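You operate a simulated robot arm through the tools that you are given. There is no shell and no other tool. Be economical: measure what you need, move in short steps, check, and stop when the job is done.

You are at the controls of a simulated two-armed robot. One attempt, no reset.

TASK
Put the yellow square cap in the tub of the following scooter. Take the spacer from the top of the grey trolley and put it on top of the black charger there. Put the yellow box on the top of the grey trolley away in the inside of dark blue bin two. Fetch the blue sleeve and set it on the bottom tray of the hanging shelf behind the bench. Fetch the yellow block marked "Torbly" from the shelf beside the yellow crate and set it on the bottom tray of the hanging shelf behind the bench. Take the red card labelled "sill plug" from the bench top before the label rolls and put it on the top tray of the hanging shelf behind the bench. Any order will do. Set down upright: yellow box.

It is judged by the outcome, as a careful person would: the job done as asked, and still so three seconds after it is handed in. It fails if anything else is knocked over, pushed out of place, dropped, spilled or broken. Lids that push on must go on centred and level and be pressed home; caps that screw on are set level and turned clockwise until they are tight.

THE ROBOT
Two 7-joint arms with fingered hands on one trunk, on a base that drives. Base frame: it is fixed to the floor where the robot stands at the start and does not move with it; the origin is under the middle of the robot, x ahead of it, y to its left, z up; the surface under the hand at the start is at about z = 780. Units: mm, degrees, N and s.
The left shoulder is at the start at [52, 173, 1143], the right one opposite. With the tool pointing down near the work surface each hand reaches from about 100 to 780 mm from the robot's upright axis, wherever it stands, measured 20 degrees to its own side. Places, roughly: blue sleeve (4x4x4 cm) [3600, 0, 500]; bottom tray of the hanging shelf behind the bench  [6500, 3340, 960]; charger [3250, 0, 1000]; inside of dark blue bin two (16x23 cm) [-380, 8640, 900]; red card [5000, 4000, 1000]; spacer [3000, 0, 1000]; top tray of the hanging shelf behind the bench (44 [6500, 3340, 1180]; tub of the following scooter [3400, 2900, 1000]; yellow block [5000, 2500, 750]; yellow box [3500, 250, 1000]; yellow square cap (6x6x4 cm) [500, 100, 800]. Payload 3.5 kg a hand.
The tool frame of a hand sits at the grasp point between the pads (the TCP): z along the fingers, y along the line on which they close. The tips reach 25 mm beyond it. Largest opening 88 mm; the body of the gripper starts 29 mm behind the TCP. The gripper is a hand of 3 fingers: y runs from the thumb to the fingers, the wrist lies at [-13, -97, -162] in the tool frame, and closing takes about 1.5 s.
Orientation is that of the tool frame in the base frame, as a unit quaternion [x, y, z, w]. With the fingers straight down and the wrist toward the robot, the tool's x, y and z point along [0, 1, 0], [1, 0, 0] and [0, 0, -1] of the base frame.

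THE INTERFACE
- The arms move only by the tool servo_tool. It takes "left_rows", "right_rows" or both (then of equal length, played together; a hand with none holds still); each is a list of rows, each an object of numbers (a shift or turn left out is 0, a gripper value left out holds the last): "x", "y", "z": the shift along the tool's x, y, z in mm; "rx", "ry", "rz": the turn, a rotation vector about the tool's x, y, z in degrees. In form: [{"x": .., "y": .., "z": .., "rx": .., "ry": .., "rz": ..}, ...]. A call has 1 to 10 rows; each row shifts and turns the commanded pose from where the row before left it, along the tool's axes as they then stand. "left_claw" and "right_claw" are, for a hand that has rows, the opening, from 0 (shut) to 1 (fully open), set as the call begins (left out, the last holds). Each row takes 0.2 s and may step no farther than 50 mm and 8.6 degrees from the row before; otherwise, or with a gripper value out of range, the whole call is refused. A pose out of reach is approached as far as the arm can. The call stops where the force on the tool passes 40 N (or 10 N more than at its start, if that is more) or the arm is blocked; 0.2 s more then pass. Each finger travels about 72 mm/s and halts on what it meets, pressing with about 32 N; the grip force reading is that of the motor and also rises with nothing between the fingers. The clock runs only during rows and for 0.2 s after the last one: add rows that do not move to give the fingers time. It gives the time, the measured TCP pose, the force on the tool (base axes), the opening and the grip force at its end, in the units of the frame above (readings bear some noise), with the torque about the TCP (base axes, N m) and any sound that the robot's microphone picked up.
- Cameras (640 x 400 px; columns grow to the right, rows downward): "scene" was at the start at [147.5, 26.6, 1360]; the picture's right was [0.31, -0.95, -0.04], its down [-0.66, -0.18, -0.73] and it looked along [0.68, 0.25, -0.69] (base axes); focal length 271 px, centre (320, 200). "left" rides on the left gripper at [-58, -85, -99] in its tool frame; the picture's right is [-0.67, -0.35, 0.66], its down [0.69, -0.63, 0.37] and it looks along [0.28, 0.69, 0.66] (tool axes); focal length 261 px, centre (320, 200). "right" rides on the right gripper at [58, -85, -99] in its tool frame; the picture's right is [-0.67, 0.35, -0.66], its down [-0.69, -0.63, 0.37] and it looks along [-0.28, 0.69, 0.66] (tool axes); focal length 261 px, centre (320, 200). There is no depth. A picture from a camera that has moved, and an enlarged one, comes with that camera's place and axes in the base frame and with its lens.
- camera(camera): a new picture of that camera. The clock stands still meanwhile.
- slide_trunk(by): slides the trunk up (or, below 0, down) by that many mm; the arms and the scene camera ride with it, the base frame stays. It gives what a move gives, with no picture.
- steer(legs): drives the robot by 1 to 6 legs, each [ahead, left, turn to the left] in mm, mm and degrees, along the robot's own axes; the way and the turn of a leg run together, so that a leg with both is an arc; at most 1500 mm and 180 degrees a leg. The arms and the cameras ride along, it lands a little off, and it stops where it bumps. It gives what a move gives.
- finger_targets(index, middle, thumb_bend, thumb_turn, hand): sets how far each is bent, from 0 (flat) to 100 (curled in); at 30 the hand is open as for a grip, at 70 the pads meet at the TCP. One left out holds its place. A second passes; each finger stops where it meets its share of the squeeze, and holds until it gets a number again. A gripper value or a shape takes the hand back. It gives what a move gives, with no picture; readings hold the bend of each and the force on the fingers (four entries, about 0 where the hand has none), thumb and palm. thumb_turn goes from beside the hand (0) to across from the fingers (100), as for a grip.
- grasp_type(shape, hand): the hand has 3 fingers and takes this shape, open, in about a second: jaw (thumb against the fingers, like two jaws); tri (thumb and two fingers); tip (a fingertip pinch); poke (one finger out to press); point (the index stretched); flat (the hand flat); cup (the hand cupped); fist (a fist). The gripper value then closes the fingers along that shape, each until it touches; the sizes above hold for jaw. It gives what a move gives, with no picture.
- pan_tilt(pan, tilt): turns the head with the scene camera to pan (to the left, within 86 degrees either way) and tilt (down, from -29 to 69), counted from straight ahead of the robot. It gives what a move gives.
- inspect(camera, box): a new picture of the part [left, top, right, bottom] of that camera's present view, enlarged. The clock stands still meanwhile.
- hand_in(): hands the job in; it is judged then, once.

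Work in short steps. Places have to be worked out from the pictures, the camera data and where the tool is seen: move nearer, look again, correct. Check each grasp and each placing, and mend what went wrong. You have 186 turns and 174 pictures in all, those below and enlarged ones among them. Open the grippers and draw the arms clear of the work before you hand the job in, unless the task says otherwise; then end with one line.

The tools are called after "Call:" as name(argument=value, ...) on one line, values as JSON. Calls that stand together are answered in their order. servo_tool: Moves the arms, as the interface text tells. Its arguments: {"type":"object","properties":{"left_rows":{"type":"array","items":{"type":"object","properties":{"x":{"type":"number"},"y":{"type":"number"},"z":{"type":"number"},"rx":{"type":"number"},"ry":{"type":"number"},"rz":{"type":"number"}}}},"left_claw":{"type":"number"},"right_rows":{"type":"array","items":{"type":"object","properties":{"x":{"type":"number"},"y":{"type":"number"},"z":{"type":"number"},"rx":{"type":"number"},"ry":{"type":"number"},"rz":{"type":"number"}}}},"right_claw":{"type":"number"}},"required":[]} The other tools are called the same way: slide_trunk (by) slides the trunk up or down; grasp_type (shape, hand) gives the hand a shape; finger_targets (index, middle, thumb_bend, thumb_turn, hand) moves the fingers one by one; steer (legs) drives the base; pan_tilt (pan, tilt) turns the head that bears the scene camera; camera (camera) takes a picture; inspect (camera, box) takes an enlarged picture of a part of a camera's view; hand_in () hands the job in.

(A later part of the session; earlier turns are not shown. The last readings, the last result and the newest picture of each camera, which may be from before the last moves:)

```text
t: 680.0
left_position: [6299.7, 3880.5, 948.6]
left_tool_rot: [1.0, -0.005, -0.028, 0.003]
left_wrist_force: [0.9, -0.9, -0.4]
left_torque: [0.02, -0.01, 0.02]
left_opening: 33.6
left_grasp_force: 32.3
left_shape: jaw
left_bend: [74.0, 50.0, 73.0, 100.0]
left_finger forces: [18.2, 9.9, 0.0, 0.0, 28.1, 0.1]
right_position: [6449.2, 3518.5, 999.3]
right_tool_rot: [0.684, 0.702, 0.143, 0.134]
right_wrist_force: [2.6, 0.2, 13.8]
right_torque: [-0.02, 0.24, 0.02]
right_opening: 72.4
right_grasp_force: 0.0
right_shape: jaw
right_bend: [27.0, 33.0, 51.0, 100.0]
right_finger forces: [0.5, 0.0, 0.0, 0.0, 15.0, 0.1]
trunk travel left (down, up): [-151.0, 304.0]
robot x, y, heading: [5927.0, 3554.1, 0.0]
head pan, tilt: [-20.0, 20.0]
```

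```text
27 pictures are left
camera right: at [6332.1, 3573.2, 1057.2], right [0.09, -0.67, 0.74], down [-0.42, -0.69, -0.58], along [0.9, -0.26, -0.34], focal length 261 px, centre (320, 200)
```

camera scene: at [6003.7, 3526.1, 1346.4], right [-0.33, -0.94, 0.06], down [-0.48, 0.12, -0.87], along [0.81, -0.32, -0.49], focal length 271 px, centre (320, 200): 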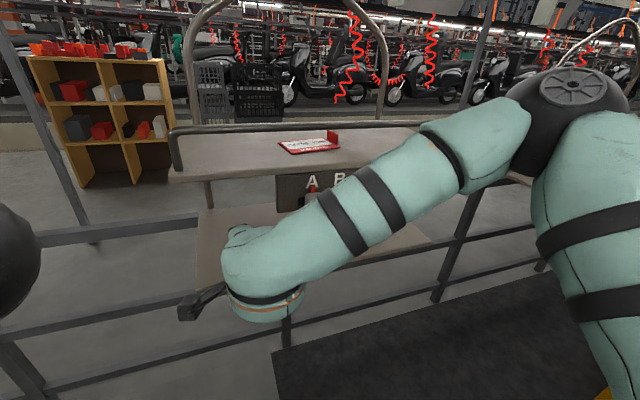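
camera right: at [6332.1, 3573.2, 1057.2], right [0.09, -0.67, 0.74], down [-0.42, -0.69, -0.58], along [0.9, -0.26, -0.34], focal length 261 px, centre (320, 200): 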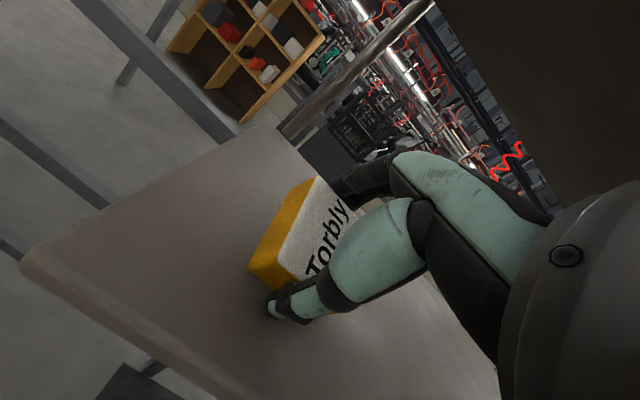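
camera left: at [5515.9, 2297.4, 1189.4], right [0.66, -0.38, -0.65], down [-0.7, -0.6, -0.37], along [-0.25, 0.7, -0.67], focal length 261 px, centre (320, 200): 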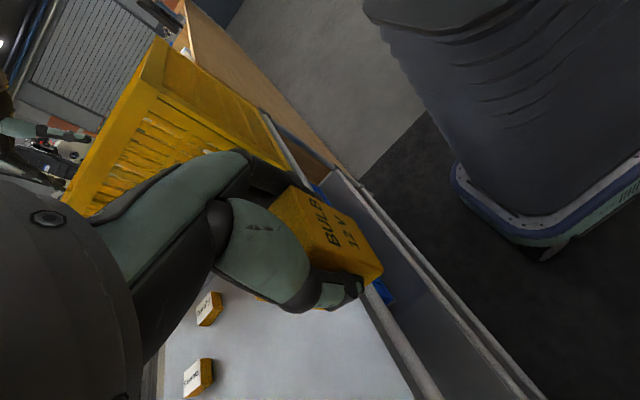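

Released. Open fully, raise 30 mm, then back out.

Call:
slide_trunk(by=12)

Call:
servo_tool(right_rows=[{}, {}, {}], right_claw=1)

Call:
slide_trunk(by=24)

Call:
camera(camera="right")

```text
t: 680.6
left_position: [6301.5, 3880.2, 960.0]
left_tool_rot: [1.0, -0.006, -0.028, 0.003]
left_wrist_force: [0.3, 0.1, -0.7]
left_torque: [0.02, 0.01, 0.02]
left_opening: 33.6
left_grasp_force: 32.2
left_shape: jaw
left_bend: [74.0, 50.0, 73.0, 100.0]
left_finger forces: [18.2, 10.0, 0.1, 0.0, 28.1, 0.1]
right_position: [6448.6, 3517.1, 1009.3]
right_tool_rot: [0.686, 0.701, 0.141, 0.136]
right_wrist_force: [0.0, 0.4, 0.1]
right_torque: [0.03, -0.01, 0.0]
right_opening: 74.7
right_grasp_force: 0.0
right_shape: jaw
right_bend: [27.0, 33.0, 43.0, 99.0]
right_finger forces: [0.0, 0.1, 0.0, 0.0, 0.0, 0.0]
trunk travel left (down, up): [-163.0, 292.0]
robot x, y, heading: [5923.3, 3558.7, 0.0]
head pan, tilt: [-20.0, 20.0]
```

```text
t: 681.4
left_position: [6300.2, 3880.9, 959.3]
left_tool_rot: [1.0, -0.004, -0.029, 0.003]
left_wrist_force: [-0.1, 1.6, -0.2]
left_torque: [-0.01, -0.02, 0.03]
left_opening: 33.8
left_grasp_force: 31.9
left_shape: jaw
left_bend: [74.0, 50.0, 73.0, 100.0]
left_finger forces: [18.2, 9.9, 0.1, 0.1, 28.1, 0.0]
right_position: [6450.1, 3517.5, 1009.8]
right_tool_rot: [0.685, 0.702, 0.142, 0.134]
right_wrist_force: [0.1, 0.7, -0.2]
right_torque: [0.01, 0.0, 0.0]
right_opening: 87.5
right_grasp_force: 0.1
right_shape: jaw
right_bend: [30.0, 30.0, 30.0, 98.0]
right_finger forces: [0.0, 0.0, 0.0, 0.0, 0.0, 0.0]
trunk travel left (down, up): [-163.0, 292.0]
robot x, y, heading: [5924.6, 3559.6, 0.3]
head pan, tilt: [-20.0, 20.0]
```

```text
t: 682.1
left_position: [6301.8, 3881.0, 982.9]
left_tool_rot: [1.0, -0.005, -0.029, 0.003]
left_wrist_force: [-0.6, -0.6, -1.5]
left_torque: [0.01, 0.02, 0.0]
left_opening: 33.6
left_grasp_force: 31.8
left_shape: jaw
left_bend: [74.0, 50.0, 73.0, 100.0]
left_finger forces: [18.2, 9.9, 0.0, 0.1, 28.1, 0.0]
right_position: [6449.7, 3519.5, 1033.2]
right_tool_rot: [0.685, 0.702, 0.141, 0.135]
right_wrist_force: [0.3, -0.4, 0.5]
right_torque: [-0.01, -0.01, 0.01]
right_opening: 87.7
right_grasp_force: 0.1
right_shape: jaw
right_bend: [30.0, 30.0, 30.0, 98.0]
right_finger forces: [0.1, 0.1, 0.0, 0.0, 0.0, 0.0]
trunk travel left (down, up): [-187.0, 268.0]
robot x, y, heading: [5926.7, 3556.0, 0.1]
head pan, tilt: [-20.0, 20.0]
```

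```text
26 pictures are left
camera right: at [6333.4, 3573.2, 1092.2], right [0.09, -0.67, 0.74], down [-0.43, -0.69, -0.58], along [0.9, -0.26, -0.35], focal length 261 px, centre (320, 200)
```

right: 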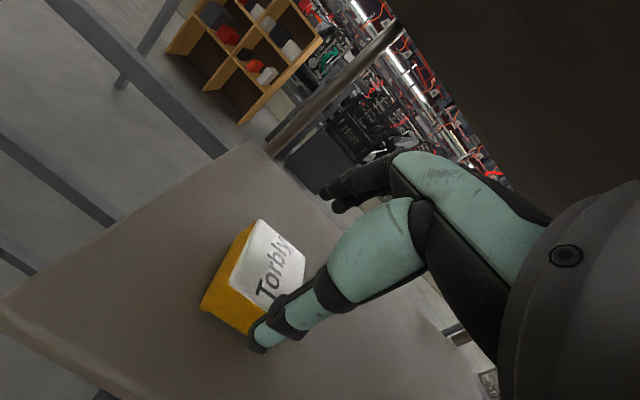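

The block lies flat on the bottom tray. All that's left is the yellow box. Back out, level and tuck the right hand, raise the trunk and start the trip: north up the corridor.

Call:
steer(legs=[[-225, 0, 0]])

Call:
slide_trunk(by=110)

Call:
servo_tool(right_rows=[{"rx": 7}, {"rx": 7}, {"rx": 6}, {"y": -35}, {"y": -35}, {}])

Call:
camera(camera="scene")

```text
t: 683.8
left_position: [6074.8, 3879.9, 982.6]
left_tool_rot: [1.0, -0.004, -0.029, 0.003]
left_wrist_force: [-0.4, -0.3, -0.5]
left_torque: [0.01, -0.03, 0.02]
left_opening: 33.8
left_grasp_force: 31.9
left_shape: jaw
left_bend: [74.0, 50.0, 73.0, 100.0]
left_finger forces: [18.2, 9.9, 0.0, 0.0, 28.1, 0.0]
right_position: [6225.1, 3517.2, 1034.4]
right_tool_rot: [0.686, 0.701, 0.141, 0.135]
right_wrist_force: [0.1, -0.1, -0.1]
right_torque: [0.01, 0.0, -0.01]
right_opening: 87.7
right_grasp_force: 0.1
right_shape: jaw
right_bend: [30.0, 30.0, 30.0, 98.0]
right_finger forces: [0.0, 0.0, 0.1, 0.0, 0.1, 0.1]
trunk travel left (down, up): [-187.0, 268.0]
robot x, y, heading: [5699.4, 3561.6, 0.1]
head pan, tilt: [-20.0, 20.0]
```

```text
t: 685.2
left_position: [6075.4, 3879.2, 1094.3]
left_tool_rot: [1.0, -0.003, -0.029, 0.003]
left_wrist_force: [-0.1, 0.6, -1.1]
left_torque: [-0.03, 0.02, -0.01]
left_opening: 33.5
left_grasp_force: 31.5
left_shape: jaw
left_bend: [74.0, 50.0, 73.0, 100.0]
left_finger forces: [18.1, 9.9, 0.1, 0.1, 28.1, 0.0]
right_position: [6226.2, 3517.4, 1143.7]
right_tool_rot: [0.685, 0.702, 0.141, 0.135]
right_wrist_force: [0.0, 1.1, 0.0]
right_torque: [-0.02, 0.01, -0.02]
right_opening: 87.6
right_grasp_force: 0.0
right_shape: jaw
right_bend: [30.0, 30.0, 30.0, 98.0]
right_finger forces: [0.0, 0.1, 0.0, 0.0, 0.0, 0.0]
trunk travel left (down, up): [-297.0, 158.0]
robot x, y, heading: [5697.7, 3553.2, 0.4]
head pan, tilt: [-20.0, 20.0]
```

```text
t: 686.6
left_position: [6076.2, 3879.2, 1094.0]
left_tool_rot: [1.0, -0.004, -0.029, 0.003]
left_wrist_force: [-0.4, 0.1, -0.3]
left_torque: [-0.01, 0.01, -0.01]
left_opening: 33.8
left_grasp_force: 31.9
left_shape: jaw
left_bend: [74.0, 50.0, 73.0, 100.0]
left_finger forces: [18.1, 9.9, 0.0, 0.1, 28.1, 0.0]
right_position: [6154.6, 3515.5, 1141.8]
right_tool_rot: [0.699, 0.715, 0.016, 0.013]
right_wrist_force: [-0.8, -0.3, 0.5]
right_torque: [-0.03, -0.01, 0.01]
right_opening: 88.0
right_grasp_force: 0.1
right_shape: jaw
right_bend: [30.0, 30.0, 30.0, 98.0]
right_finger forces: [0.1, 0.0, 0.0, 0.0, 0.0, 0.1]
trunk travel left (down, up): [-297.0, 158.0]
robot x, y, heading: [5699.1, 3556.0, 0.2]
head pan, tilt: [-20.0, 20.0]
```

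```text
25 pictures are left
camera scene: at [5817.0, 3526.0, 1467.1], right [-0.34, -0.94, 0.02], down [-0.39, 0.12, -0.92], along [0.86, -0.32, -0.4], focal length 271 px, centre (320, 200)
```

scene: 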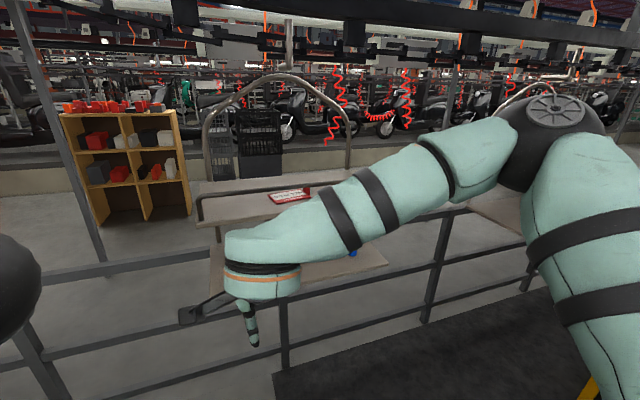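

All three shelf items are in place. Travel north and back west through the gap.

Call:
steer(legs=[[85, 0, 0], [0, 1490, 0], [0, 1490, 0], [0, 1490, 0], [0, 1370, 0], [-1400, 0, 0]])

```text
t: 721.7
left_position: [4743.2, 9733.7, 1094.0]
left_tool_rot: [0.999, -0.018, -0.029, 0.003]
left_wrist_force: [0.0, 0.5, -0.7]
left_torque: [0.01, -0.02, 0.04]
left_opening: 33.6
left_grasp_force: 32.5
left_shape: jaw
left_bend: [74.0, 50.0, 73.0, 100.0]
left_finger forces: [18.2, 9.9, 0.1, 0.1, 28.1, 0.1]
right_position: [4812.5, 9367.4, 1141.6]
right_tool_rot: [0.708, 0.706, 0.017, 0.013]
right_wrist_force: [-0.3, -0.2, 0.9]
right_torque: [-0.04, 0.04, 0.04]
right_opening: 88.0
right_grasp_force: 0.1
right_shape: jaw
right_bend: [30.0, 30.0, 30.0, 98.0]
right_finger forces: [0.1, 0.0, 0.0, 0.1, 0.0, 0.1]
trunk travel left (down, up): [-297.0, 158.0]
robot x, y, heading: [4354.9, 9424.1, -1.6]
head pan, tilt: [-20.0, 20.0]
```

Correct heading, back to x≈4125, and strafe south along the aisle.

Call:
steer(legs=[[-235, 0, 1.6], [0, -1490, 0], [0, -1490, 0], [0, -1490, 0], [0, -1100, 0]])

```text
t: 749.6
left_position: [4431.7, 4167.9, 1093.8]
left_tool_rot: [0.999, -0.02, -0.029, 0.003]
left_wrist_force: [0.3, 0.4, -0.1]
left_torque: [-0.01, 0.03, 0.03]
left_opening: 34.0
left_grasp_force: 31.7
left_shape: jaw
left_bend: [74.0, 50.0, 73.0, 100.0]
left_finger forces: [18.2, 9.9, 0.0, 0.1, 28.1, 0.1]
right_position: [4499.8, 3803.1, 1141.3]
right_tool_rot: [0.708, 0.706, 0.017, 0.014]
right_wrist_force: [-0.1, 0.7, 0.4]
right_torque: [0.0, 0.03, -0.02]
right_opening: 87.7
right_grasp_force: 0.1
right_shape: jaw
right_bend: [30.0, 30.0, 30.0, 98.0]
right_finger forces: [0.0, 0.0, 0.0, 0.0, 0.0, 0.0]
trunk travel left (down, up): [-297.0, 158.0]
robot x, y, heading: [4044.6, 3858.5, -1.2]
head pan, tilt: [-20.0, 20.0]
```

Continue south to y≈1200, then back west to x≈2550 and up to the lane at y≈1590.

Call:
steer(legs=[[50, 0, 1.2], [0, -1490, 0], [0, -1170, 0], [-1490, 0, 0], [-80, 0, 0], [0, 390, 0]])

```text
t: 772.7
left_position: [2895.6, 1929.0, 1094.2]
left_tool_rot: [0.999, -0.015, -0.028, 0.002]
left_wrist_force: [0.1, 0.2, -0.8]
left_torque: [0.01, -0.01, -0.02]
left_opening: 34.0
left_grasp_force: 32.2
left_shape: jaw
left_bend: [74.0, 50.0, 73.0, 100.0]
left_finger forces: [18.3, 10.0, 0.1, 0.0, 28.1, 0.0]
right_position: [2967.0, 1564.1, 1141.2]
right_tool_rot: [0.706, 0.708, 0.018, 0.013]
right_wrist_force: [-0.6, 0.4, 0.2]
right_torque: [0.02, 0.01, 0.01]
right_opening: 87.7
right_grasp_force: 0.1
right_shape: jaw
right_bend: [30.0, 30.0, 30.0, 98.0]
right_finger forces: [0.1, 0.1, 0.1, 0.0, 0.0, 0.0]
trunk travel left (down, up): [-297.0, 158.0]
robot x, y, heading: [2515.0, 1620.7, -1.2]
head pan, tilt: [-20.0, 20.0]
```

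West through the lane to x≈460, north a bit, and turn to face west.

Call:
steer(legs=[[-1480, -30, 1.2], [-560, 0, 0], [0, 1000, 0], [0, 0, 90], [0, 0, 90]])

Call:
pan_tilt(pan=-60, tilt=12)

Call:
camera(camera="scene")

```text
t: 795.2
left_position: [101.3, 2266.6, 1093.9]
left_tool_rot: [0.005, 1.0, 0.004, 0.029]
left_wrist_force: [0.2, 0.1, -0.6]
left_torque: [0.02, -0.02, 0.03]
left_opening: 33.7
left_grasp_force: 32.0
left_shape: jaw
left_bend: [74.0, 50.0, 73.0, 100.0]
left_finger forces: [18.2, 9.9, 0.0, 0.1, 28.1, 0.0]
right_position: [22.5, 2630.4, 1141.3]
right_tool_rot: [0.715, -0.698, -0.013, 0.017]
right_wrist_force: [0.4, 0.2, 0.6]
right_torque: [0.02, 0.01, 0.01]
right_opening: 87.6
right_grasp_force: 0.0
right_shape: jaw
right_bend: [30.0, 30.0, 30.0, 98.0]
right_finger forces: [0.0, 0.0, 0.0, 0.0, 0.0, 0.1]
trunk travel left (down, up): [-297.0, 158.0]
robot x, y, heading: [475.5, 2589.8, -179.8]
head pan, tilt: [-20.0, 20.0]
```

```text
t: 796.3
left_position: [101.4, 2267.2, 1093.5]
left_tool_rot: [0.004, 1.0, 0.003, 0.028]
left_wrist_force: [0.2, -0.3, -0.8]
left_torque: [-0.02, 0.0, 0.03]
left_opening: 33.9
left_grasp_force: 32.2
left_shape: jaw
left_bend: [74.0, 50.0, 73.0, 100.0]
left_finger forces: [18.1, 9.9, 0.1, 0.0, 28.0, 0.0]
right_position: [21.9, 2630.1, 1141.3]
right_tool_rot: [0.716, -0.698, -0.013, 0.018]
right_wrist_force: [0.7, 0.8, -0.4]
right_torque: [0.0, -0.01, -0.01]
right_opening: 87.9
right_grasp_force: 0.1
right_shape: jaw
right_bend: [30.0, 30.0, 30.0, 98.0]
right_finger forces: [0.0, 0.0, 0.1, 0.0, 0.1, 0.0]
trunk travel left (down, up): [-297.0, 158.0]
robot x, y, heading: [475.7, 2591.0, -179.9]
head pan, tilt: [-60.0, 12.0]
```

```text
24 pictures are left
camera scene: at [402.1, 2668.2, 1483.0], right [0.86, 0.5, 0.06], down [0.17, -0.18, -0.97], along [-0.48, 0.84, -0.24], focal length 271 px, centre (320, 200)
```

scene: 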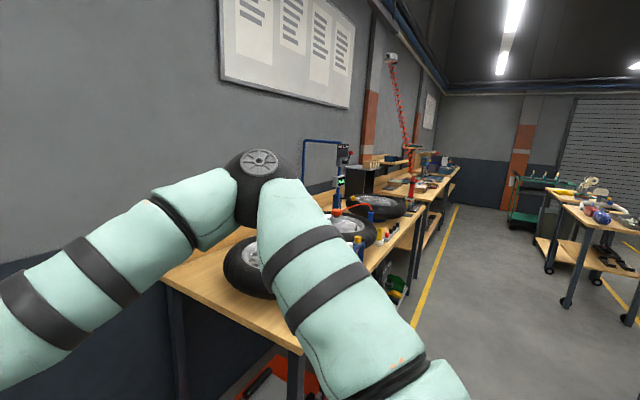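

Benches line the west wall; I'll move out to x≈720 and strafe north to y≈7050, then look for the bins.

Call:
steer(legs=[[-240, 0, 0], [0, -1490, 0], [0, -1490, 0], [0, -1490, 0]])

Call:
pan_tilt(pan=-45, tilt=15)

Call:
camera(camera="scene")

```text
t: 819.0
left_position: [317.8, 6741.9, 1093.9]
left_tool_rot: [-0.001, 1.0, 0.003, 0.029]
left_wrist_force: [0.8, -0.4, 0.1]
left_torque: [0.03, 0.0, -0.01]
left_opening: 33.6
left_grasp_force: 31.7
left_shape: jaw
left_bend: [74.0, 50.0, 73.0, 100.0]
left_finger forces: [18.2, 10.0, 0.0, 0.0, 28.1, 0.1]
right_position: [236.6, 7105.1, 1140.3]
right_tool_rot: [0.719, -0.695, -0.013, 0.018]
right_wrist_force: [0.2, -0.1, 1.0]
right_torque: [0.01, -0.01, 0.01]
right_opening: 87.7
right_grasp_force: 0.0
right_shape: jaw
right_bend: [30.0, 30.0, 30.0, 98.0]
right_finger forces: [0.0, 0.0, 0.1, 0.0, 0.0, 0.0]
trunk travel left (down, up): [-297.0, 158.0]
robot x, y, heading: [690.6, 7067.4, -179.2]
head pan, tilt: [-60.0, 12.0]
```

```text
t: 819.8
left_position: [318.6, 6741.8, 1093.5]
left_tool_rot: [0.0, 1.0, 0.004, 0.029]
left_wrist_force: [0.8, -0.8, -0.5]
left_torque: [-0.03, 0.0, -0.01]
left_opening: 33.6
left_grasp_force: 31.7
left_shape: jaw
left_bend: [74.0, 50.0, 73.0, 100.0]
left_finger forces: [18.2, 9.9, 0.0, 0.1, 28.1, 0.1]
right_position: [236.8, 7104.9, 1141.8]
right_tool_rot: [0.719, -0.694, -0.013, 0.018]
right_wrist_force: [-0.4, -0.1, 0.3]
right_torque: [-0.04, -0.03, 0.0]
right_opening: 87.6
right_grasp_force: 0.1
right_shape: jaw
right_bend: [30.0, 30.0, 30.0, 98.0]
right_finger forces: [0.0, 0.0, 0.0, 0.0, 0.0, 0.0]
trunk travel left (down, up): [-297.0, 158.0]
robot x, y, heading: [694.2, 7067.4, -178.9]
head pan, tilt: [-45.0, 15.0]
```

```text
23 pictures are left
camera scene: at [596.7, 7131.5, 1476.8], right [0.7, 0.72, 0.05], down [0.25, -0.18, -0.95], along [-0.67, 0.67, -0.3], focal length 271 px, centre (320, 200)
```

scene: 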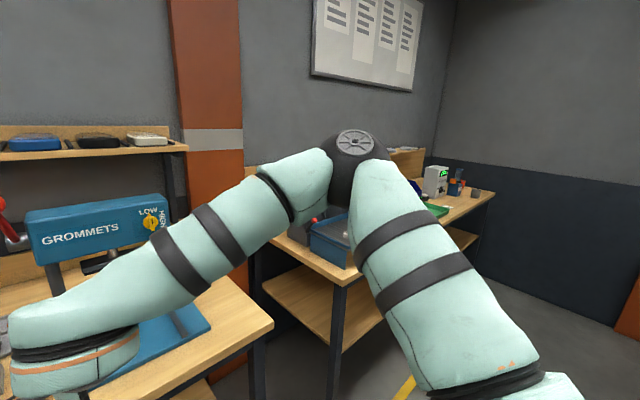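

Blue bins are on the next bench. I'll go on to y≈8500 and look directly.

Call:
steer(legs=[[0, -1430, -1]])

Call:
pan_tilt(pan=0, tilt=25)

Call:
camera(camera="scene")

```text
t: 827.0
left_position: [304.7, 8198.1, 1094.3]
left_tool_rot: [0.008, 1.0, 0.003, 0.03]
left_wrist_force: [0.1, 0.2, -0.1]
left_torque: [-0.02, -0.03, -0.02]
left_opening: 33.7
left_grasp_force: 32.4
left_shape: jaw
left_bend: [74.0, 50.0, 73.0, 100.0]
left_finger forces: [18.2, 9.9, 0.0, 0.0, 28.2, 0.0]
right_position: [228.4, 8562.2, 1140.5]
right_tool_rot: [0.714, -0.7, -0.013, 0.017]
right_wrist_force: [-0.9, -0.1, 0.5]
right_torque: [0.03, -0.04, -0.02]
right_opening: 87.9
right_grasp_force: 0.1
right_shape: jaw
right_bend: [30.0, 30.0, 30.0, 98.0]
right_finger forces: [0.0, 0.1, 0.1, 0.0, 0.1, 0.1]
trunk travel left (down, up): [-297.0, 158.0]
robot x, y, heading: [684.6, 8521.3, 180.1]
head pan, tilt: [-45.0, 15.0]
```

```text
t: 828.1
left_position: [304.7, 8197.9, 1093.8]
left_tool_rot: [0.007, 1.0, 0.004, 0.029]
left_wrist_force: [-0.6, 0.1, -0.9]
left_torque: [-0.02, 0.01, 0.0]
left_opening: 33.8
left_grasp_force: 32.0
left_shape: jaw
left_bend: [74.0, 50.0, 73.0, 100.0]
left_finger forces: [18.1, 9.9, 0.0, 0.1, 28.0, 0.0]
right_position: [228.0, 8562.6, 1141.6]
right_tool_rot: [0.714, -0.7, -0.013, 0.017]
right_wrist_force: [1.2, -0.1, -0.1]
right_torque: [0.02, -0.02, -0.01]
right_opening: 87.5
right_grasp_force: 0.1
right_shape: jaw
right_bend: [30.0, 30.0, 30.0, 98.0]
right_finger forces: [0.0, 0.1, 0.1, 0.0, 0.0, 0.0]
trunk travel left (down, up): [-297.0, 158.0]
robot x, y, heading: [677.9, 8516.8, 179.9]
head pan, tilt: [0.0, 25.0]
```

```text
22 pictures are left
camera scene: at [563.3, 8516.9, 1458.9], right [0.0, 1.0, 0.0], down [0.48, 0.0, -0.88], along [-0.88, 0.0, -0.48], focal length 271 px, centre (320, 200)
```

scene: 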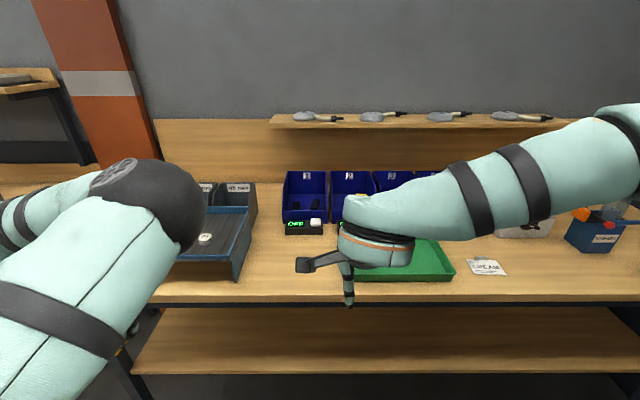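

Four dark-blue bins stand behind a green tray. Zoom to identify bin two.

Call:
servo_tool(right_rows=[{"x": -45}, {"x": -45}, {"x": -45}, {"x": -45}, {"x": -45}, {}])

Call:
inspect(camera="scene", box=[270, 150, 470, 275])

```text
t: 829.5
left_position: [303.4, 8198.5, 1092.4]
left_tool_rot: [0.008, 1.0, 0.003, 0.029]
left_wrist_force: [0.2, 0.2, -0.3]
left_torque: [-0.01, -0.01, 0.01]
left_opening: 33.7
left_grasp_force: 32.4
left_shape: jaw
left_bend: [74.0, 50.0, 73.0, 100.0]
left_finger forces: [18.3, 9.9, 0.1, 0.0, 28.1, 0.0]
right_position: [223.6, 8788.7, 1140.2]
right_tool_rot: [0.714, -0.7, -0.013, 0.016]
right_wrist_force: [0.1, -0.5, -0.1]
right_torque: [0.04, 0.01, 0.01]
right_opening: 87.7
right_grasp_force: 0.2
right_shape: jaw
right_bend: [30.0, 30.0, 30.0, 98.0]
right_finger forces: [0.0, 0.0, 0.0, 0.0, 0.0, 0.0]
trunk travel left (down, up): [-297.0, 158.0]
robot x, y, heading: [683.3, 8518.9, 179.8]
head pan, tilt: [0.0, 25.0]
```

```text
3.20 times, centred on (370, 212) of scene
camera zoom: at [562.9, 8515.9, 1458.8], right [0.0, 1.0, 0.0], down [0.48, 0.0, -0.88], along [-0.88, 0.0, -0.48], focal length 868 px, centre (160, 160)
```

zoom: 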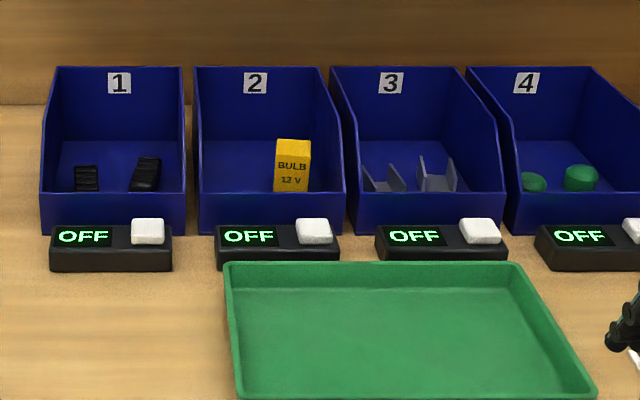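

Bin 2 already holds one BULB box at its right; there is room at its left-front, around [−320, 8614]. I'll move the base to about (400, 8800) and look at reach, with the right hand raised.

Call:
servo_tool(right_rows=[{"z": -40}, {"z": -40}, {}], left_rows=[{"ry": 3.2}, {}, {}])

Call:
steer(legs=[[0, -280, 0], [270, 0, 0]])

Call:
servo_tool(left_rows=[{"x": 42}, {"x": 42}, {"x": 42}, {"x": 42}, {"x": 42}, {}])

```text
t: 830.3
left_position: [303.6, 8198.7, 1093.2]
left_tool_rot: [0.006, 1.0, 0.004, 0.002]
left_wrist_force: [0.3, 0.3, -0.3]
left_torque: [-0.04, 0.0, -0.01]
left_opening: 34.0
left_grasp_force: 32.0
left_shape: jaw
left_bend: [74.0, 50.0, 73.0, 100.0]
left_finger forces: [18.2, 9.9, 0.0, 0.1, 28.1, 0.0]
right_position: [227.1, 8788.6, 1221.4]
right_tool_rot: [0.714, -0.7, -0.013, 0.017]
right_wrist_force: [-0.6, 0.0, 0.3]
right_torque: [0.0, -0.01, 0.02]
right_opening: 87.8
right_grasp_force: 0.1
right_shape: jaw
right_bend: [30.0, 30.0, 30.0, 98.0]
right_finger forces: [0.1, 0.0, 0.0, 0.0, 0.1, 0.0]
trunk travel left (down, up): [-297.0, 158.0]
robot x, y, heading: [683.5, 8515.8, 179.7]
head pan, tilt: [0.0, 25.0]
```

```text
t: 833.8
left_position: [36.6, 8479.7, 1094.2]
left_tool_rot: [0.006, 1.0, 0.004, 0.0]
left_wrist_force: [-0.6, -0.4, -1.5]
left_torque: [0.03, -0.01, -0.03]
left_opening: 33.4
left_grasp_force: 31.8
left_shape: jaw
left_bend: [74.0, 50.0, 73.0, 100.0]
left_finger forces: [18.2, 9.9, 0.0, 0.0, 28.1, 0.0]
right_position: [-41.2, 9068.4, 1223.2]
right_tool_rot: [0.714, -0.7, -0.014, 0.018]
right_wrist_force: [-0.1, -0.3, 0.3]
right_torque: [0.0, 0.04, -0.03]
right_opening: 87.7
right_grasp_force: 0.1
right_shape: jaw
right_bend: [30.0, 30.0, 30.0, 98.0]
right_finger forces: [0.0, 0.0, 0.1, 0.0, 0.0, 0.1]
trunk travel left (down, up): [-297.0, 158.0]
robot x, y, heading: [408.2, 8799.8, 180.0]
head pan, tilt: [0.0, 25.0]
```

```text
t: 835.2
left_position: [-174.5, 8483.2, 1093.3]
left_tool_rot: [0.005, 1.0, 0.003, 0.001]
left_wrist_force: [-0.2, -0.3, 0.4]
left_torque: [0.01, -0.03, -0.01]
left_opening: 33.5
left_grasp_force: 31.8
left_shape: jaw
left_bend: [74.0, 50.0, 73.0, 100.0]
left_finger forces: [18.2, 9.9, 0.0, 0.0, 28.1, 0.0]
right_position: [-42.9, 9071.4, 1221.2]
right_tool_rot: [0.714, -0.7, -0.013, 0.018]
right_wrist_force: [0.5, 0.3, 0.0]
right_torque: [-0.02, 0.0, 0.0]
right_opening: 87.8
right_grasp_force: 0.0
right_shape: jaw
right_bend: [30.0, 30.0, 30.0, 98.0]
right_finger forces: [0.0, 0.0, 0.1, 0.1, 0.0, 0.0]
trunk travel left (down, up): [-297.0, 158.0]
robot x, y, heading: [413.7, 8800.3, 179.9]
head pan, tilt: [0.0, 25.0]
```

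Good reach so far. Continue toward [−320, 8614] at this height.

Call:
servo_tool(left_rows=[{"x": 30, "y": 33}, {"x": 30, "y": 33}, {"x": 30, "y": 33}, {"x": 30, "y": 32}, {"x": 26}, {}])

Call:
pan_tilt(pan=10, tilt=40)

Call:
camera(camera="scene")

Call:
camera(camera="left")

```text
t: 836.6
left_position: [-205.6, 8574.3, 1089.3]
left_tool_rot: [0.007, 1.0, 0.003, 0.001]
left_wrist_force: [0.1, -0.4, -0.1]
left_torque: [0.0, -0.02, -0.02]
left_opening: 33.9
left_grasp_force: 32.0
left_shape: jaw
left_bend: [74.0, 50.0, 73.0, 100.0]
left_finger forces: [18.3, 9.9, 0.0, 0.1, 28.1, 0.1]
left hand out of reach, approached as far as the arm can: row 1, 2, 3, 4, 5
right_position: [-43.2, 9069.5, 1221.9]
right_tool_rot: [0.714, -0.699, -0.013, 0.018]
right_wrist_force: [0.0, 0.1, 0.3]
right_torque: [0.03, -0.02, -0.01]
right_opening: 87.8
right_grasp_force: 0.0
right_shape: jaw
right_bend: [30.0, 30.0, 30.0, 98.0]
right_finger forces: [0.0, 0.0, 0.0, 0.0, 0.0, 0.1]
trunk travel left (down, up): [-297.0, 158.0]
robot x, y, heading: [411.6, 8800.6, 179.8]
head pan, tilt: [0.0, 25.0]
```

```text
t: 837.4
left_position: [-207.2, 8574.0, 1090.1]
left_tool_rot: [0.006, 1.0, 0.004, 0.001]
left_wrist_force: [-0.6, 0.1, 0.5]
left_torque: [0.01, 0.01, 0.02]
left_opening: 33.8
left_grasp_force: 31.8
left_shape: jaw
left_bend: [74.0, 50.0, 73.0, 100.0]
left_finger forces: [18.2, 9.9, 0.0, 0.1, 28.1, 0.0]
right_position: [-43.6, 9069.0, 1221.2]
right_tool_rot: [0.713, -0.7, -0.014, 0.017]
right_wrist_force: [0.4, 0.2, -0.1]
right_torque: [0.0, 0.01, 0.03]
right_opening: 87.7
right_grasp_force: 0.1
right_shape: jaw
right_bend: [30.0, 30.0, 30.0, 98.0]
right_finger forces: [0.1, 0.0, 0.0, 0.0, 0.0, 0.1]
trunk travel left (down, up): [-297.0, 158.0]
robot x, y, heading: [410.5, 8797.9, 180.0]
head pan, tilt: [10.0, 40.0]
```

```text
20 pictures are left
camera scene: at [304.0, 8784.0, 1436.2], right [-0.17, 0.98, -0.01], down [0.68, 0.11, -0.72], along [-0.71, -0.13, -0.69], focal length 271 px, centre (320, 200)
```

scene: 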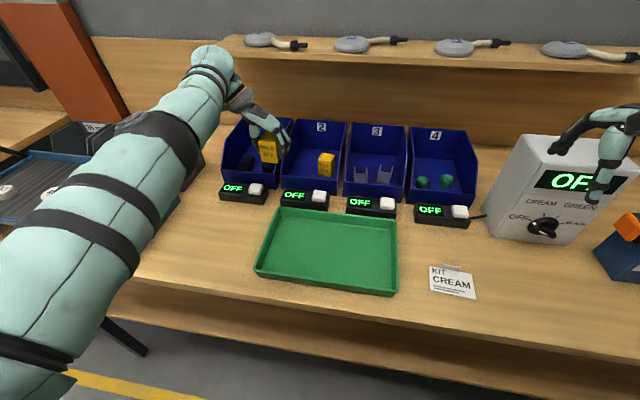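

```text
19 pictures are left
camera left: at [-148.4, 8487.9, 1188.7], right [0.67, -0.35, -0.66], down [-0.69, -0.62, -0.37], along [-0.28, 0.7, -0.66], focal length 261 px, centre (320, 200)
```

left: 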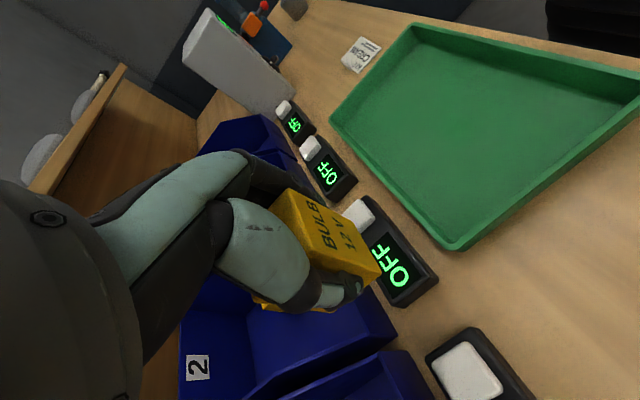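

Triangulated: bin floor z≈897, front wall x≈−283 (top z≈956), existing box at [−392, 8682]. The right hand is near the white box, so I'll move it inward, then shift the base 40 mm closer and 40 mm right, and lower the trunk 50.

Call:
servo_tool(right_rows=[{"x": 45}, {"x": 45}, {"x": 45}, {"x": 45}, {}])

Call:
steer(legs=[[32, -40, 0]])

Call:
slide_trunk(by=-50)

Call:
servo_tool(left_rows=[{"x": 20}, {"x": 20}, {"x": 20}, {}])

```text
t: 838.6
left_position: [-206.7, 8573.8, 1090.1]
left_tool_rot: [0.006, 1.0, 0.003, 0.001]
left_wrist_force: [0.3, -0.7, 0.2]
left_torque: [0.04, 0.02, -0.02]
left_opening: 33.7
left_grasp_force: 32.2
left_shape: jaw
left_bend: [74.0, 50.0, 73.0, 100.0]
left_finger forces: [18.2, 9.9, 0.1, 0.1, 28.1, 0.1]
right_position: [-38.8, 8888.7, 1222.8]
right_tool_rot: [0.714, -0.7, -0.012, 0.018]
right_wrist_force: [0.0, 0.0, 0.0]
right_torque: [-0.03, 0.07, -0.01]
right_opening: 87.9
right_grasp_force: 0.1
right_shape: jaw
right_bend: [30.0, 30.0, 30.0, 98.0]
right_finger forces: [0.1, 0.1, 0.0, 0.0, 0.0, 0.1]
trunk travel left (down, up): [-297.0, 158.0]
robot x, y, heading: [410.5, 8794.4, 180.3]
head pan, tilt: [10.0, 40.0]
```

```text
t: 839.5
left_position: [-234.9, 8609.2, 1091.1]
left_tool_rot: [0.006, 1.0, 0.005, -0.001]
left_wrist_force: [-0.2, -1.1, -0.1]
left_torque: [0.02, 0.01, 0.01]
left_opening: 33.8
left_grasp_force: 32.1
left_shape: jaw
left_bend: [74.0, 50.0, 73.0, 100.0]
left_finger forces: [18.3, 9.9, 0.0, 0.1, 28.0, 0.1]
right_position: [-66.6, 8923.9, 1224.7]
right_tool_rot: [0.714, -0.699, -0.016, 0.018]
right_wrist_force: [0.0, -0.5, -0.4]
right_torque: [-0.01, 0.01, -0.02]
right_opening: 87.7
right_grasp_force: 0.1
right_shape: jaw
right_bend: [30.0, 30.0, 30.0, 98.0]
right_finger forces: [0.0, 0.0, 0.0, 0.0, 0.0, 0.1]
trunk travel left (down, up): [-297.0, 158.0]
robot x, y, heading: [379.0, 8840.4, -180.0]
head pan, tilt: [10.0, 40.0]
```

```text
t: 840.4
left_position: [-238.1, 8613.1, 1039.8]
left_tool_rot: [0.006, 1.0, 0.002, -0.001]
left_wrist_force: [0.3, 0.0, -0.7]
left_torque: [0.02, 0.02, -0.03]
left_opening: 33.9
left_grasp_force: 31.9
left_shape: jaw
left_bend: [74.0, 50.0, 73.0, 100.0]
left_finger forces: [18.2, 9.9, 0.0, 0.1, 28.2, 0.0]
right_position: [-70.7, 8927.6, 1172.6]
right_tool_rot: [0.714, -0.699, -0.014, 0.018]
right_wrist_force: [0.1, -0.4, 0.4]
right_torque: [0.0, -0.02, 0.03]
right_opening: 87.6
right_grasp_force: 0.1
right_shape: jaw
right_bend: [30.0, 30.0, 30.0, 98.0]
right_finger forces: [0.0, 0.1, 0.0, 0.0, 0.0, 0.0]
trunk travel left (down, up): [-247.0, 208.0]
robot x, y, heading: [378.2, 8840.3, 180.0]
head pan, tilt: [10.0, 40.0]
```

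```text
t: 841.4
left_position: [-252.9, 8612.4, 1036.1]
left_tool_rot: [0.005, 1.0, 0.003, 0.0]
left_wrist_force: [0.0, 0.3, -0.4]
left_torque: [0.02, 0.01, 0.01]
left_opening: 33.8
left_grasp_force: 31.8
left_shape: jaw
left_bend: [74.0, 50.0, 73.0, 100.0]
left_finger forces: [18.3, 10.0, 0.0, 0.1, 28.1, 0.0]
left hand out of reach, approached as far as the arm can: row 1, 2, 3
right_position: [-72.1, 8927.6, 1173.9]
right_tool_rot: [0.714, -0.699, -0.013, 0.017]
right_wrist_force: [-0.1, -0.4, 0.8]
right_torque: [0.01, 0.0, 0.02]
right_opening: 87.6
right_grasp_force: 0.0
right_shape: jaw
right_bend: [30.0, 30.0, 30.0, 98.0]
right_finger forces: [0.0, 0.0, 0.0, 0.0, 0.1, 0.0]
trunk travel left (down, up): [-247.0, 208.0]
robot x, y, heading: [382.2, 8837.7, -180.0]
head pan, tilt: [10.0, 40.0]
```

Still ~70 mm short. Lowering the trunk leans me forward, so I'll raise the left hand first, lower the trunk 90, then extend again.

Call:
servo_tool(left_rows=[{"x": -30}, {"x": -30}, {"x": -30, "z": -25}, {"z": -35}, {"z": -35}, {}])

Call:
slide_trunk(by=-90)

Call:
servo_tool(left_rows=[{"x": 30}, {"x": 30}, {"x": 30}, {"x": 30}, {}])

```text
t: 842.8
left_position: [-164.7, 8611.7, 1133.0]
left_tool_rot: [0.006, 1.0, 0.002, 0.001]
left_wrist_force: [-0.1, 0.3, -0.6]
left_torque: [-0.01, -0.01, -0.01]
left_opening: 33.9
left_grasp_force: 31.9
left_shape: jaw
left_bend: [74.0, 50.0, 73.0, 100.0]
left_finger forces: [18.2, 9.9, 0.0, 0.0, 28.1, 0.1]
right_position: [-71.0, 8929.3, 1172.6]
right_tool_rot: [0.714, -0.7, -0.013, 0.018]
right_wrist_force: [0.1, 0.3, 0.4]
right_torque: [0.01, -0.04, 0.02]
right_opening: 87.5
right_grasp_force: 0.0
right_shape: jaw
right_bend: [30.0, 30.0, 30.0, 98.0]
right_finger forces: [0.0, 0.0, 0.1, 0.0, 0.0, 0.1]
trunk travel left (down, up): [-247.0, 208.0]
robot x, y, heading: [380.4, 8838.5, -179.8]
head pan, tilt: [10.0, 40.0]
```

```text
t: 844.1
left_position: [-153.2, 8587.7, 977.7]
left_tool_rot: [-0.02, 0.997, -0.002, 0.069]
left_wrist_force: [-0.8, 0.6, 0.0]
left_torque: [-0.02, 0.02, 0.01]
left_opening: 33.7
left_grasp_force: 32.1
left_shape: jaw
left_bend: [74.0, 50.0, 73.0, 100.0]
left_finger forces: [18.1, 9.9, 0.0, 0.1, 28.1, 0.0]
right_position: [-70.8, 8928.6, 1081.6]
right_tool_rot: [0.714, -0.699, -0.013, 0.017]
right_wrist_force: [-0.1, -0.7, 0.9]
right_torque: [0.0, 0.02, -0.01]
right_opening: 87.4
right_grasp_force: 0.0
right_shape: jaw
right_bend: [30.0, 30.0, 30.0, 98.0]
right_finger forces: [0.1, 0.1, 0.1, 0.1, 0.1, 0.1]
trunk travel left (down, up): [-156.0, 299.0]
robot x, y, heading: [379.4, 8838.6, -180.1]
head pan, tilt: [10.0, 40.0]
stopped: the arm was blocked; the commanded pose is now the measured one
```

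```text
t: 845.3
left_position: [-258.8, 8585.0, 964.0]
left_tool_rot: [-0.019, 0.998, -0.006, 0.067]
left_wrist_force: [31.8, -3.0, 4.2]
left_torque: [0.04, -0.48, -0.64]
left_opening: 34.2
left_grasp_force: 32.0
left_shape: jaw
left_bend: [74.0, 50.0, 74.0, 95.0]
left_finger forces: [18.0, 17.0, 0.0, 0.1, 30.0, 0.0]
left hand out of reach, approached as far as the arm can: row 4
right_position: [-63.8, 8928.8, 1085.7]
right_tool_rot: [0.714, -0.699, -0.014, 0.02]
right_wrist_force: [-0.4, -0.6, 0.2]
right_torque: [-0.01, 0.03, -0.02]
right_opening: 87.5
right_grasp_force: 0.0
right_shape: jaw
right_bend: [30.0, 30.0, 30.0, 98.0]
right_finger forces: [0.0, 0.0, 0.0, 0.0, 0.1, 0.0]
trunk travel left (down, up): [-156.0, 299.0]
robot x, y, heading: [382.3, 8840.2, -180.0]
head pan, tilt: [10.0, 40.0]
stopped in row 5 (left hand): the force on the tool passed its limit at 44 N (the readings are from after the stop); the commanded pose is now the measured one
```

The box pressed against something at the bin front (44 N). I'll pull back at once and look.

Call:
servo_tool(left_rows=[{"x": -30}, {"x": -30}, {"x": -20}, {"z": -30}, {}])

Call:
camera(camera="scene")

Call:
camera(camera="left")

```text
t: 846.5
left_position: [-189.1, 8587.5, 1001.3]
left_tool_rot: [-0.018, 0.997, -0.003, 0.07]
left_wrist_force: [0.2, 0.4, -0.6]
left_torque: [0.02, 0.02, -0.03]
left_opening: 33.8
left_grasp_force: 32.3
left_shape: jaw
left_bend: [74.0, 50.0, 74.0, 97.0]
left_finger forces: [19.9, 10.8, 0.1, 0.0, 30.7, 0.0]
right_position: [-70.7, 8926.0, 1081.1]
right_tool_rot: [0.714, -0.7, -0.012, 0.016]
right_wrist_force: [0.5, -0.1, -0.3]
right_torque: [0.01, -0.02, 0.02]
right_opening: 87.9
right_grasp_force: 0.0
right_shape: jaw
right_bend: [30.0, 30.0, 30.0, 98.0]
right_finger forces: [0.1, 0.0, 0.1, 0.0, 0.0, 0.1]
trunk travel left (down, up): [-156.0, 299.0]
robot x, y, heading: [381.9, 8836.7, -179.8]
head pan, tilt: [10.0, 40.0]
```

```text
18 pictures are left
camera scene: at [189.1, 8823.1, 1265.7], right [-0.17, 0.98, -0.04], down [0.79, 0.11, -0.6], along [-0.58, -0.13, -0.8], focal length 271 px, centre (320, 200)
```

scene: 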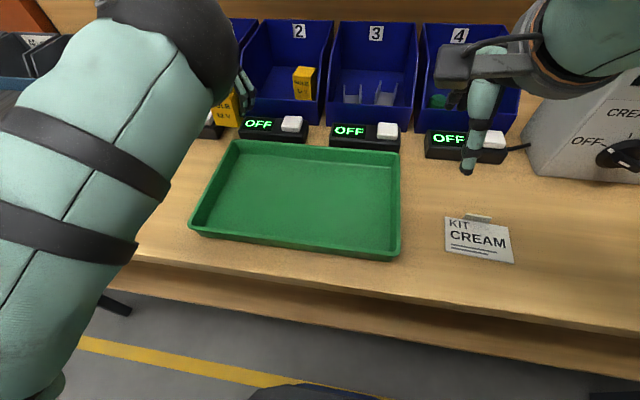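

```text
17 pictures are left
camera left: at [-141.3, 8505.5, 1109.1], right [0.77, -0.33, -0.55], down [-0.6, -0.66, -0.45], along [-0.22, 0.68, -0.7], focal length 261 px, centre (320, 200)
```

left: 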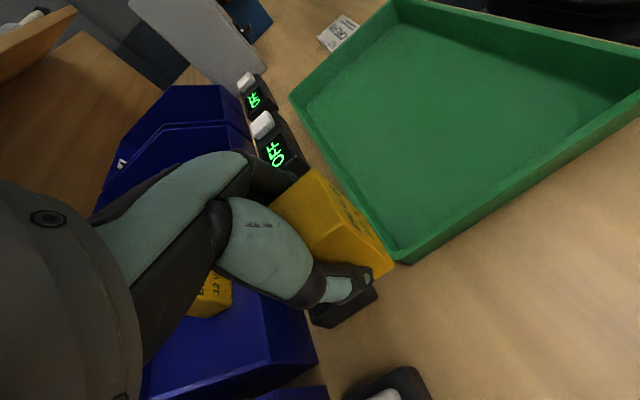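

Bins look aligned. I'll zoom on the box in the hand and bin 2 to judge tilt.

Call:
inspect(camera="scene", box=[180, 20, 340, 150])

Call:
inspect(camera="left", box=[230, 140, 430, 300])

```text
3.08 times, centred on (260, 85) of scene
camera zoom: at [189.1, 8823.1, 1265.7], right [-0.17, 0.98, -0.04], down [0.79, 0.11, -0.6], along [-0.58, -0.13, -0.8], focal length 835 px, centre (505, 554)
```

zoom: 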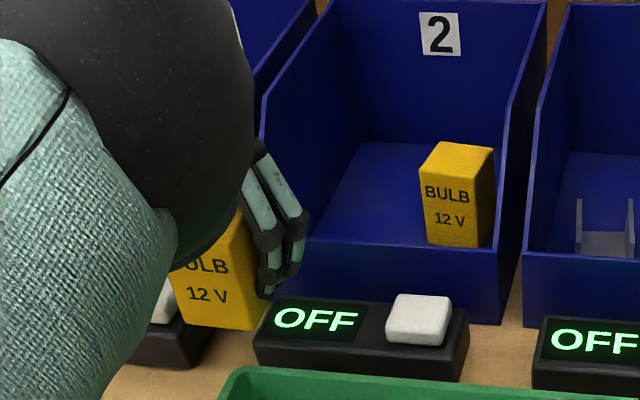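

```text
2.50 times, centred on (330, 220) of left
camera zoom: at [-141.3, 8505.5, 1109.1], right [0.77, -0.33, -0.55], down [-0.6, -0.66, -0.45], along [-0.22, 0.68, -0.7], focal length 652 px, centre (295, 150)
```

zoom: 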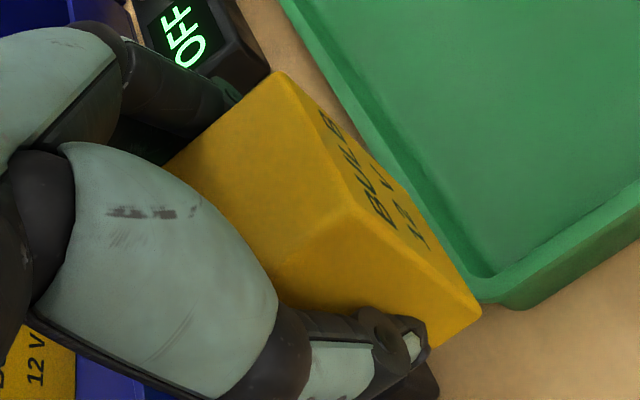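

Geometry shows the box is still upright (vertical edge vertical) with its bottom ~35 mm below the TCP. I'll raise slightly, align y, and tilt the hand ~20° forward to gain reach.

Call:
servo_tool(left_rows=[{"z": -30}, {"y": 26, "z": -10}, {"ry": 7}, {"ry": 7}, {"ry": 7}, {}])

Call:
servo_tool(left_rows=[{"x": 30, "z": 4}, {"x": 30, "z": 4}, {"x": 25, "z": 4}, {}])

```text
t: 847.9
left_position: [-195.2, 8559.8, 1051.5]
left_tool_rot: [-0.083, 0.989, 0.024, -0.124]
left_wrist_force: [0.3, 1.5, 0.1]
left_torque: [-0.01, 0.0, 0.02]
left_opening: 33.8
left_grasp_force: 31.4
left_shape: jaw
left_bend: [74.0, 50.0, 74.0, 97.0]
left_finger forces: [20.0, 10.7, 0.1, 0.0, 30.6, 0.0]
right_position: [-71.9, 8927.5, 1081.3]
right_tool_rot: [0.715, -0.699, -0.013, 0.017]
right_wrist_force: [0.8, 0.0, -0.4]
right_torque: [0.03, 0.01, -0.01]
right_opening: 87.8
right_grasp_force: 0.0
right_shape: jaw
right_bend: [30.0, 30.0, 30.0, 98.0]
right_finger forces: [0.0, 0.1, 0.0, 0.0, 0.0, 0.0]
trunk travel left (down, up): [-156.0, 299.0]
robot x, y, heading: [383.8, 8841.9, -179.8]
head pan, tilt: [10.0, 40.0]
stopped in row 6 (left hand): the arm was blocked; the commanded pose is now the measured one
```

```text
t: 848.9
left_position: [-281.4, 8547.2, 1062.0]
left_tool_rot: [-0.08, 0.988, 0.024, -0.126]
left_wrist_force: [0.0, -0.7, 0.6]
left_torque: [0.0, -0.03, -0.01]
left_opening: 33.8
left_grasp_force: 32.2
left_shape: jaw
left_bend: [74.0, 50.0, 74.0, 98.0]
left_finger forces: [20.0, 10.7, 0.1, 0.0, 30.7, 0.0]
right_position: [-70.4, 8928.6, 1081.1]
right_tool_rot: [0.714, -0.7, -0.014, 0.018]
right_wrist_force: [0.0, 1.3, -0.4]
right_torque: [0.0, 0.02, -0.03]
right_opening: 87.7
right_grasp_force: 0.1
right_shape: jaw
right_bend: [30.0, 30.0, 30.0, 98.0]
right_finger forces: [0.1, 0.1, 0.1, 0.1, 0.0, 0.0]
trunk travel left (down, up): [-156.0, 299.0]
robot x, y, heading: [383.2, 8838.6, -179.7]
head pan, tilt: [10.0, 40.0]
```

Reach is good now: [−281, 8547, 1062]. Strafe the base 65 mm right to line up with bin 2's left half, then extend 45 mm more.

Call:
steer(legs=[[0, -66, 0]])

Call:
servo_tool(left_rows=[{"x": 22, "z": 6}, {"x": 22, "z": 6}, {}])

Call:
camera(camera="left")

Call:
camera(camera="scene")

```text
t: 849.9
left_position: [-280.9, 8613.7, 1061.0]
left_tool_rot: [-0.081, 0.989, 0.023, -0.125]
left_wrist_force: [0.0, -0.6, 0.6]
left_torque: [0.01, 0.02, 0.03]
left_opening: 33.6
left_grasp_force: 32.1
left_shape: jaw
left_bend: [74.0, 50.0, 74.0, 98.0]
left_finger forces: [20.0, 10.6, 0.0, 0.0, 30.7, 0.0]
right_position: [-70.6, 8993.4, 1080.9]
right_tool_rot: [0.714, -0.699, -0.012, 0.016]
right_wrist_force: [0.2, 0.7, 0.6]
right_torque: [-0.01, 0.0, -0.01]
right_opening: 87.8
right_grasp_force: 0.1
right_shape: jaw
right_bend: [30.0, 30.0, 30.0, 98.0]
right_finger forces: [0.0, 0.0, 0.0, 0.1, 0.1, 0.0]
trunk travel left (down, up): [-156.0, 299.0]
robot x, y, heading: [383.4, 8905.2, -179.8]
head pan, tilt: [10.0, 40.0]
```

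```text
t: 850.7
left_position: [-314.5, 8609.2, 1062.1]
left_tool_rot: [-0.08, 0.989, 0.023, -0.126]
left_wrist_force: [-1.5, 0.4, -0.3]
left_torque: [-0.02, 0.01, -0.01]
left_opening: 33.8
left_grasp_force: 31.9
left_shape: jaw
left_bend: [74.0, 50.0, 74.0, 98.0]
left_finger forces: [20.1, 10.7, 0.0, 0.1, 30.8, 0.2]
left hand out of reach, approached as far as the arm can: row 2
right_position: [-69.9, 8995.0, 1081.8]
right_tool_rot: [0.714, -0.699, -0.012, 0.018]
right_wrist_force: [-0.7, 0.2, -0.8]
right_torque: [0.0, 0.0, 0.02]
right_opening: 87.8
right_grasp_force: 0.1
right_shape: jaw
right_bend: [30.0, 30.0, 30.0, 98.0]
right_finger forces: [0.0, 0.0, 0.1, 0.0, 0.1, 0.1]
trunk travel left (down, up): [-156.0, 299.0]
robot x, y, heading: [379.7, 8905.9, -180.0]
head pan, tilt: [10.0, 40.0]
```

```text
14 pictures are left
camera left: at [-219.1, 8532.5, 1138.1], right [0.53, -0.22, -0.82], down [-0.65, -0.73, -0.23], along [-0.55, 0.65, -0.52], focal length 261 px, centre (320, 200)
```

left: 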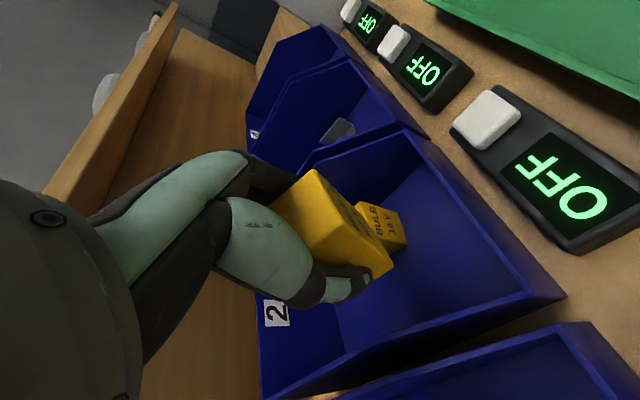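

```text
13 pictures are left
camera scene: at [189.3, 8890.2, 1265.8], right [-0.17, 0.98, -0.04], down [0.79, 0.11, -0.6], along [-0.58, -0.13, -0.8], focal length 271 px, centre (320, 200)
```

scene: 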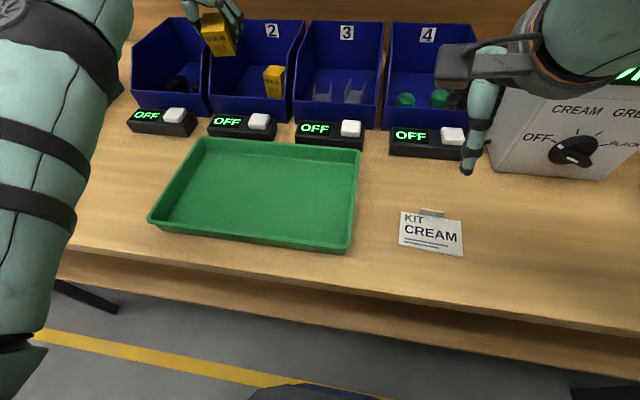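

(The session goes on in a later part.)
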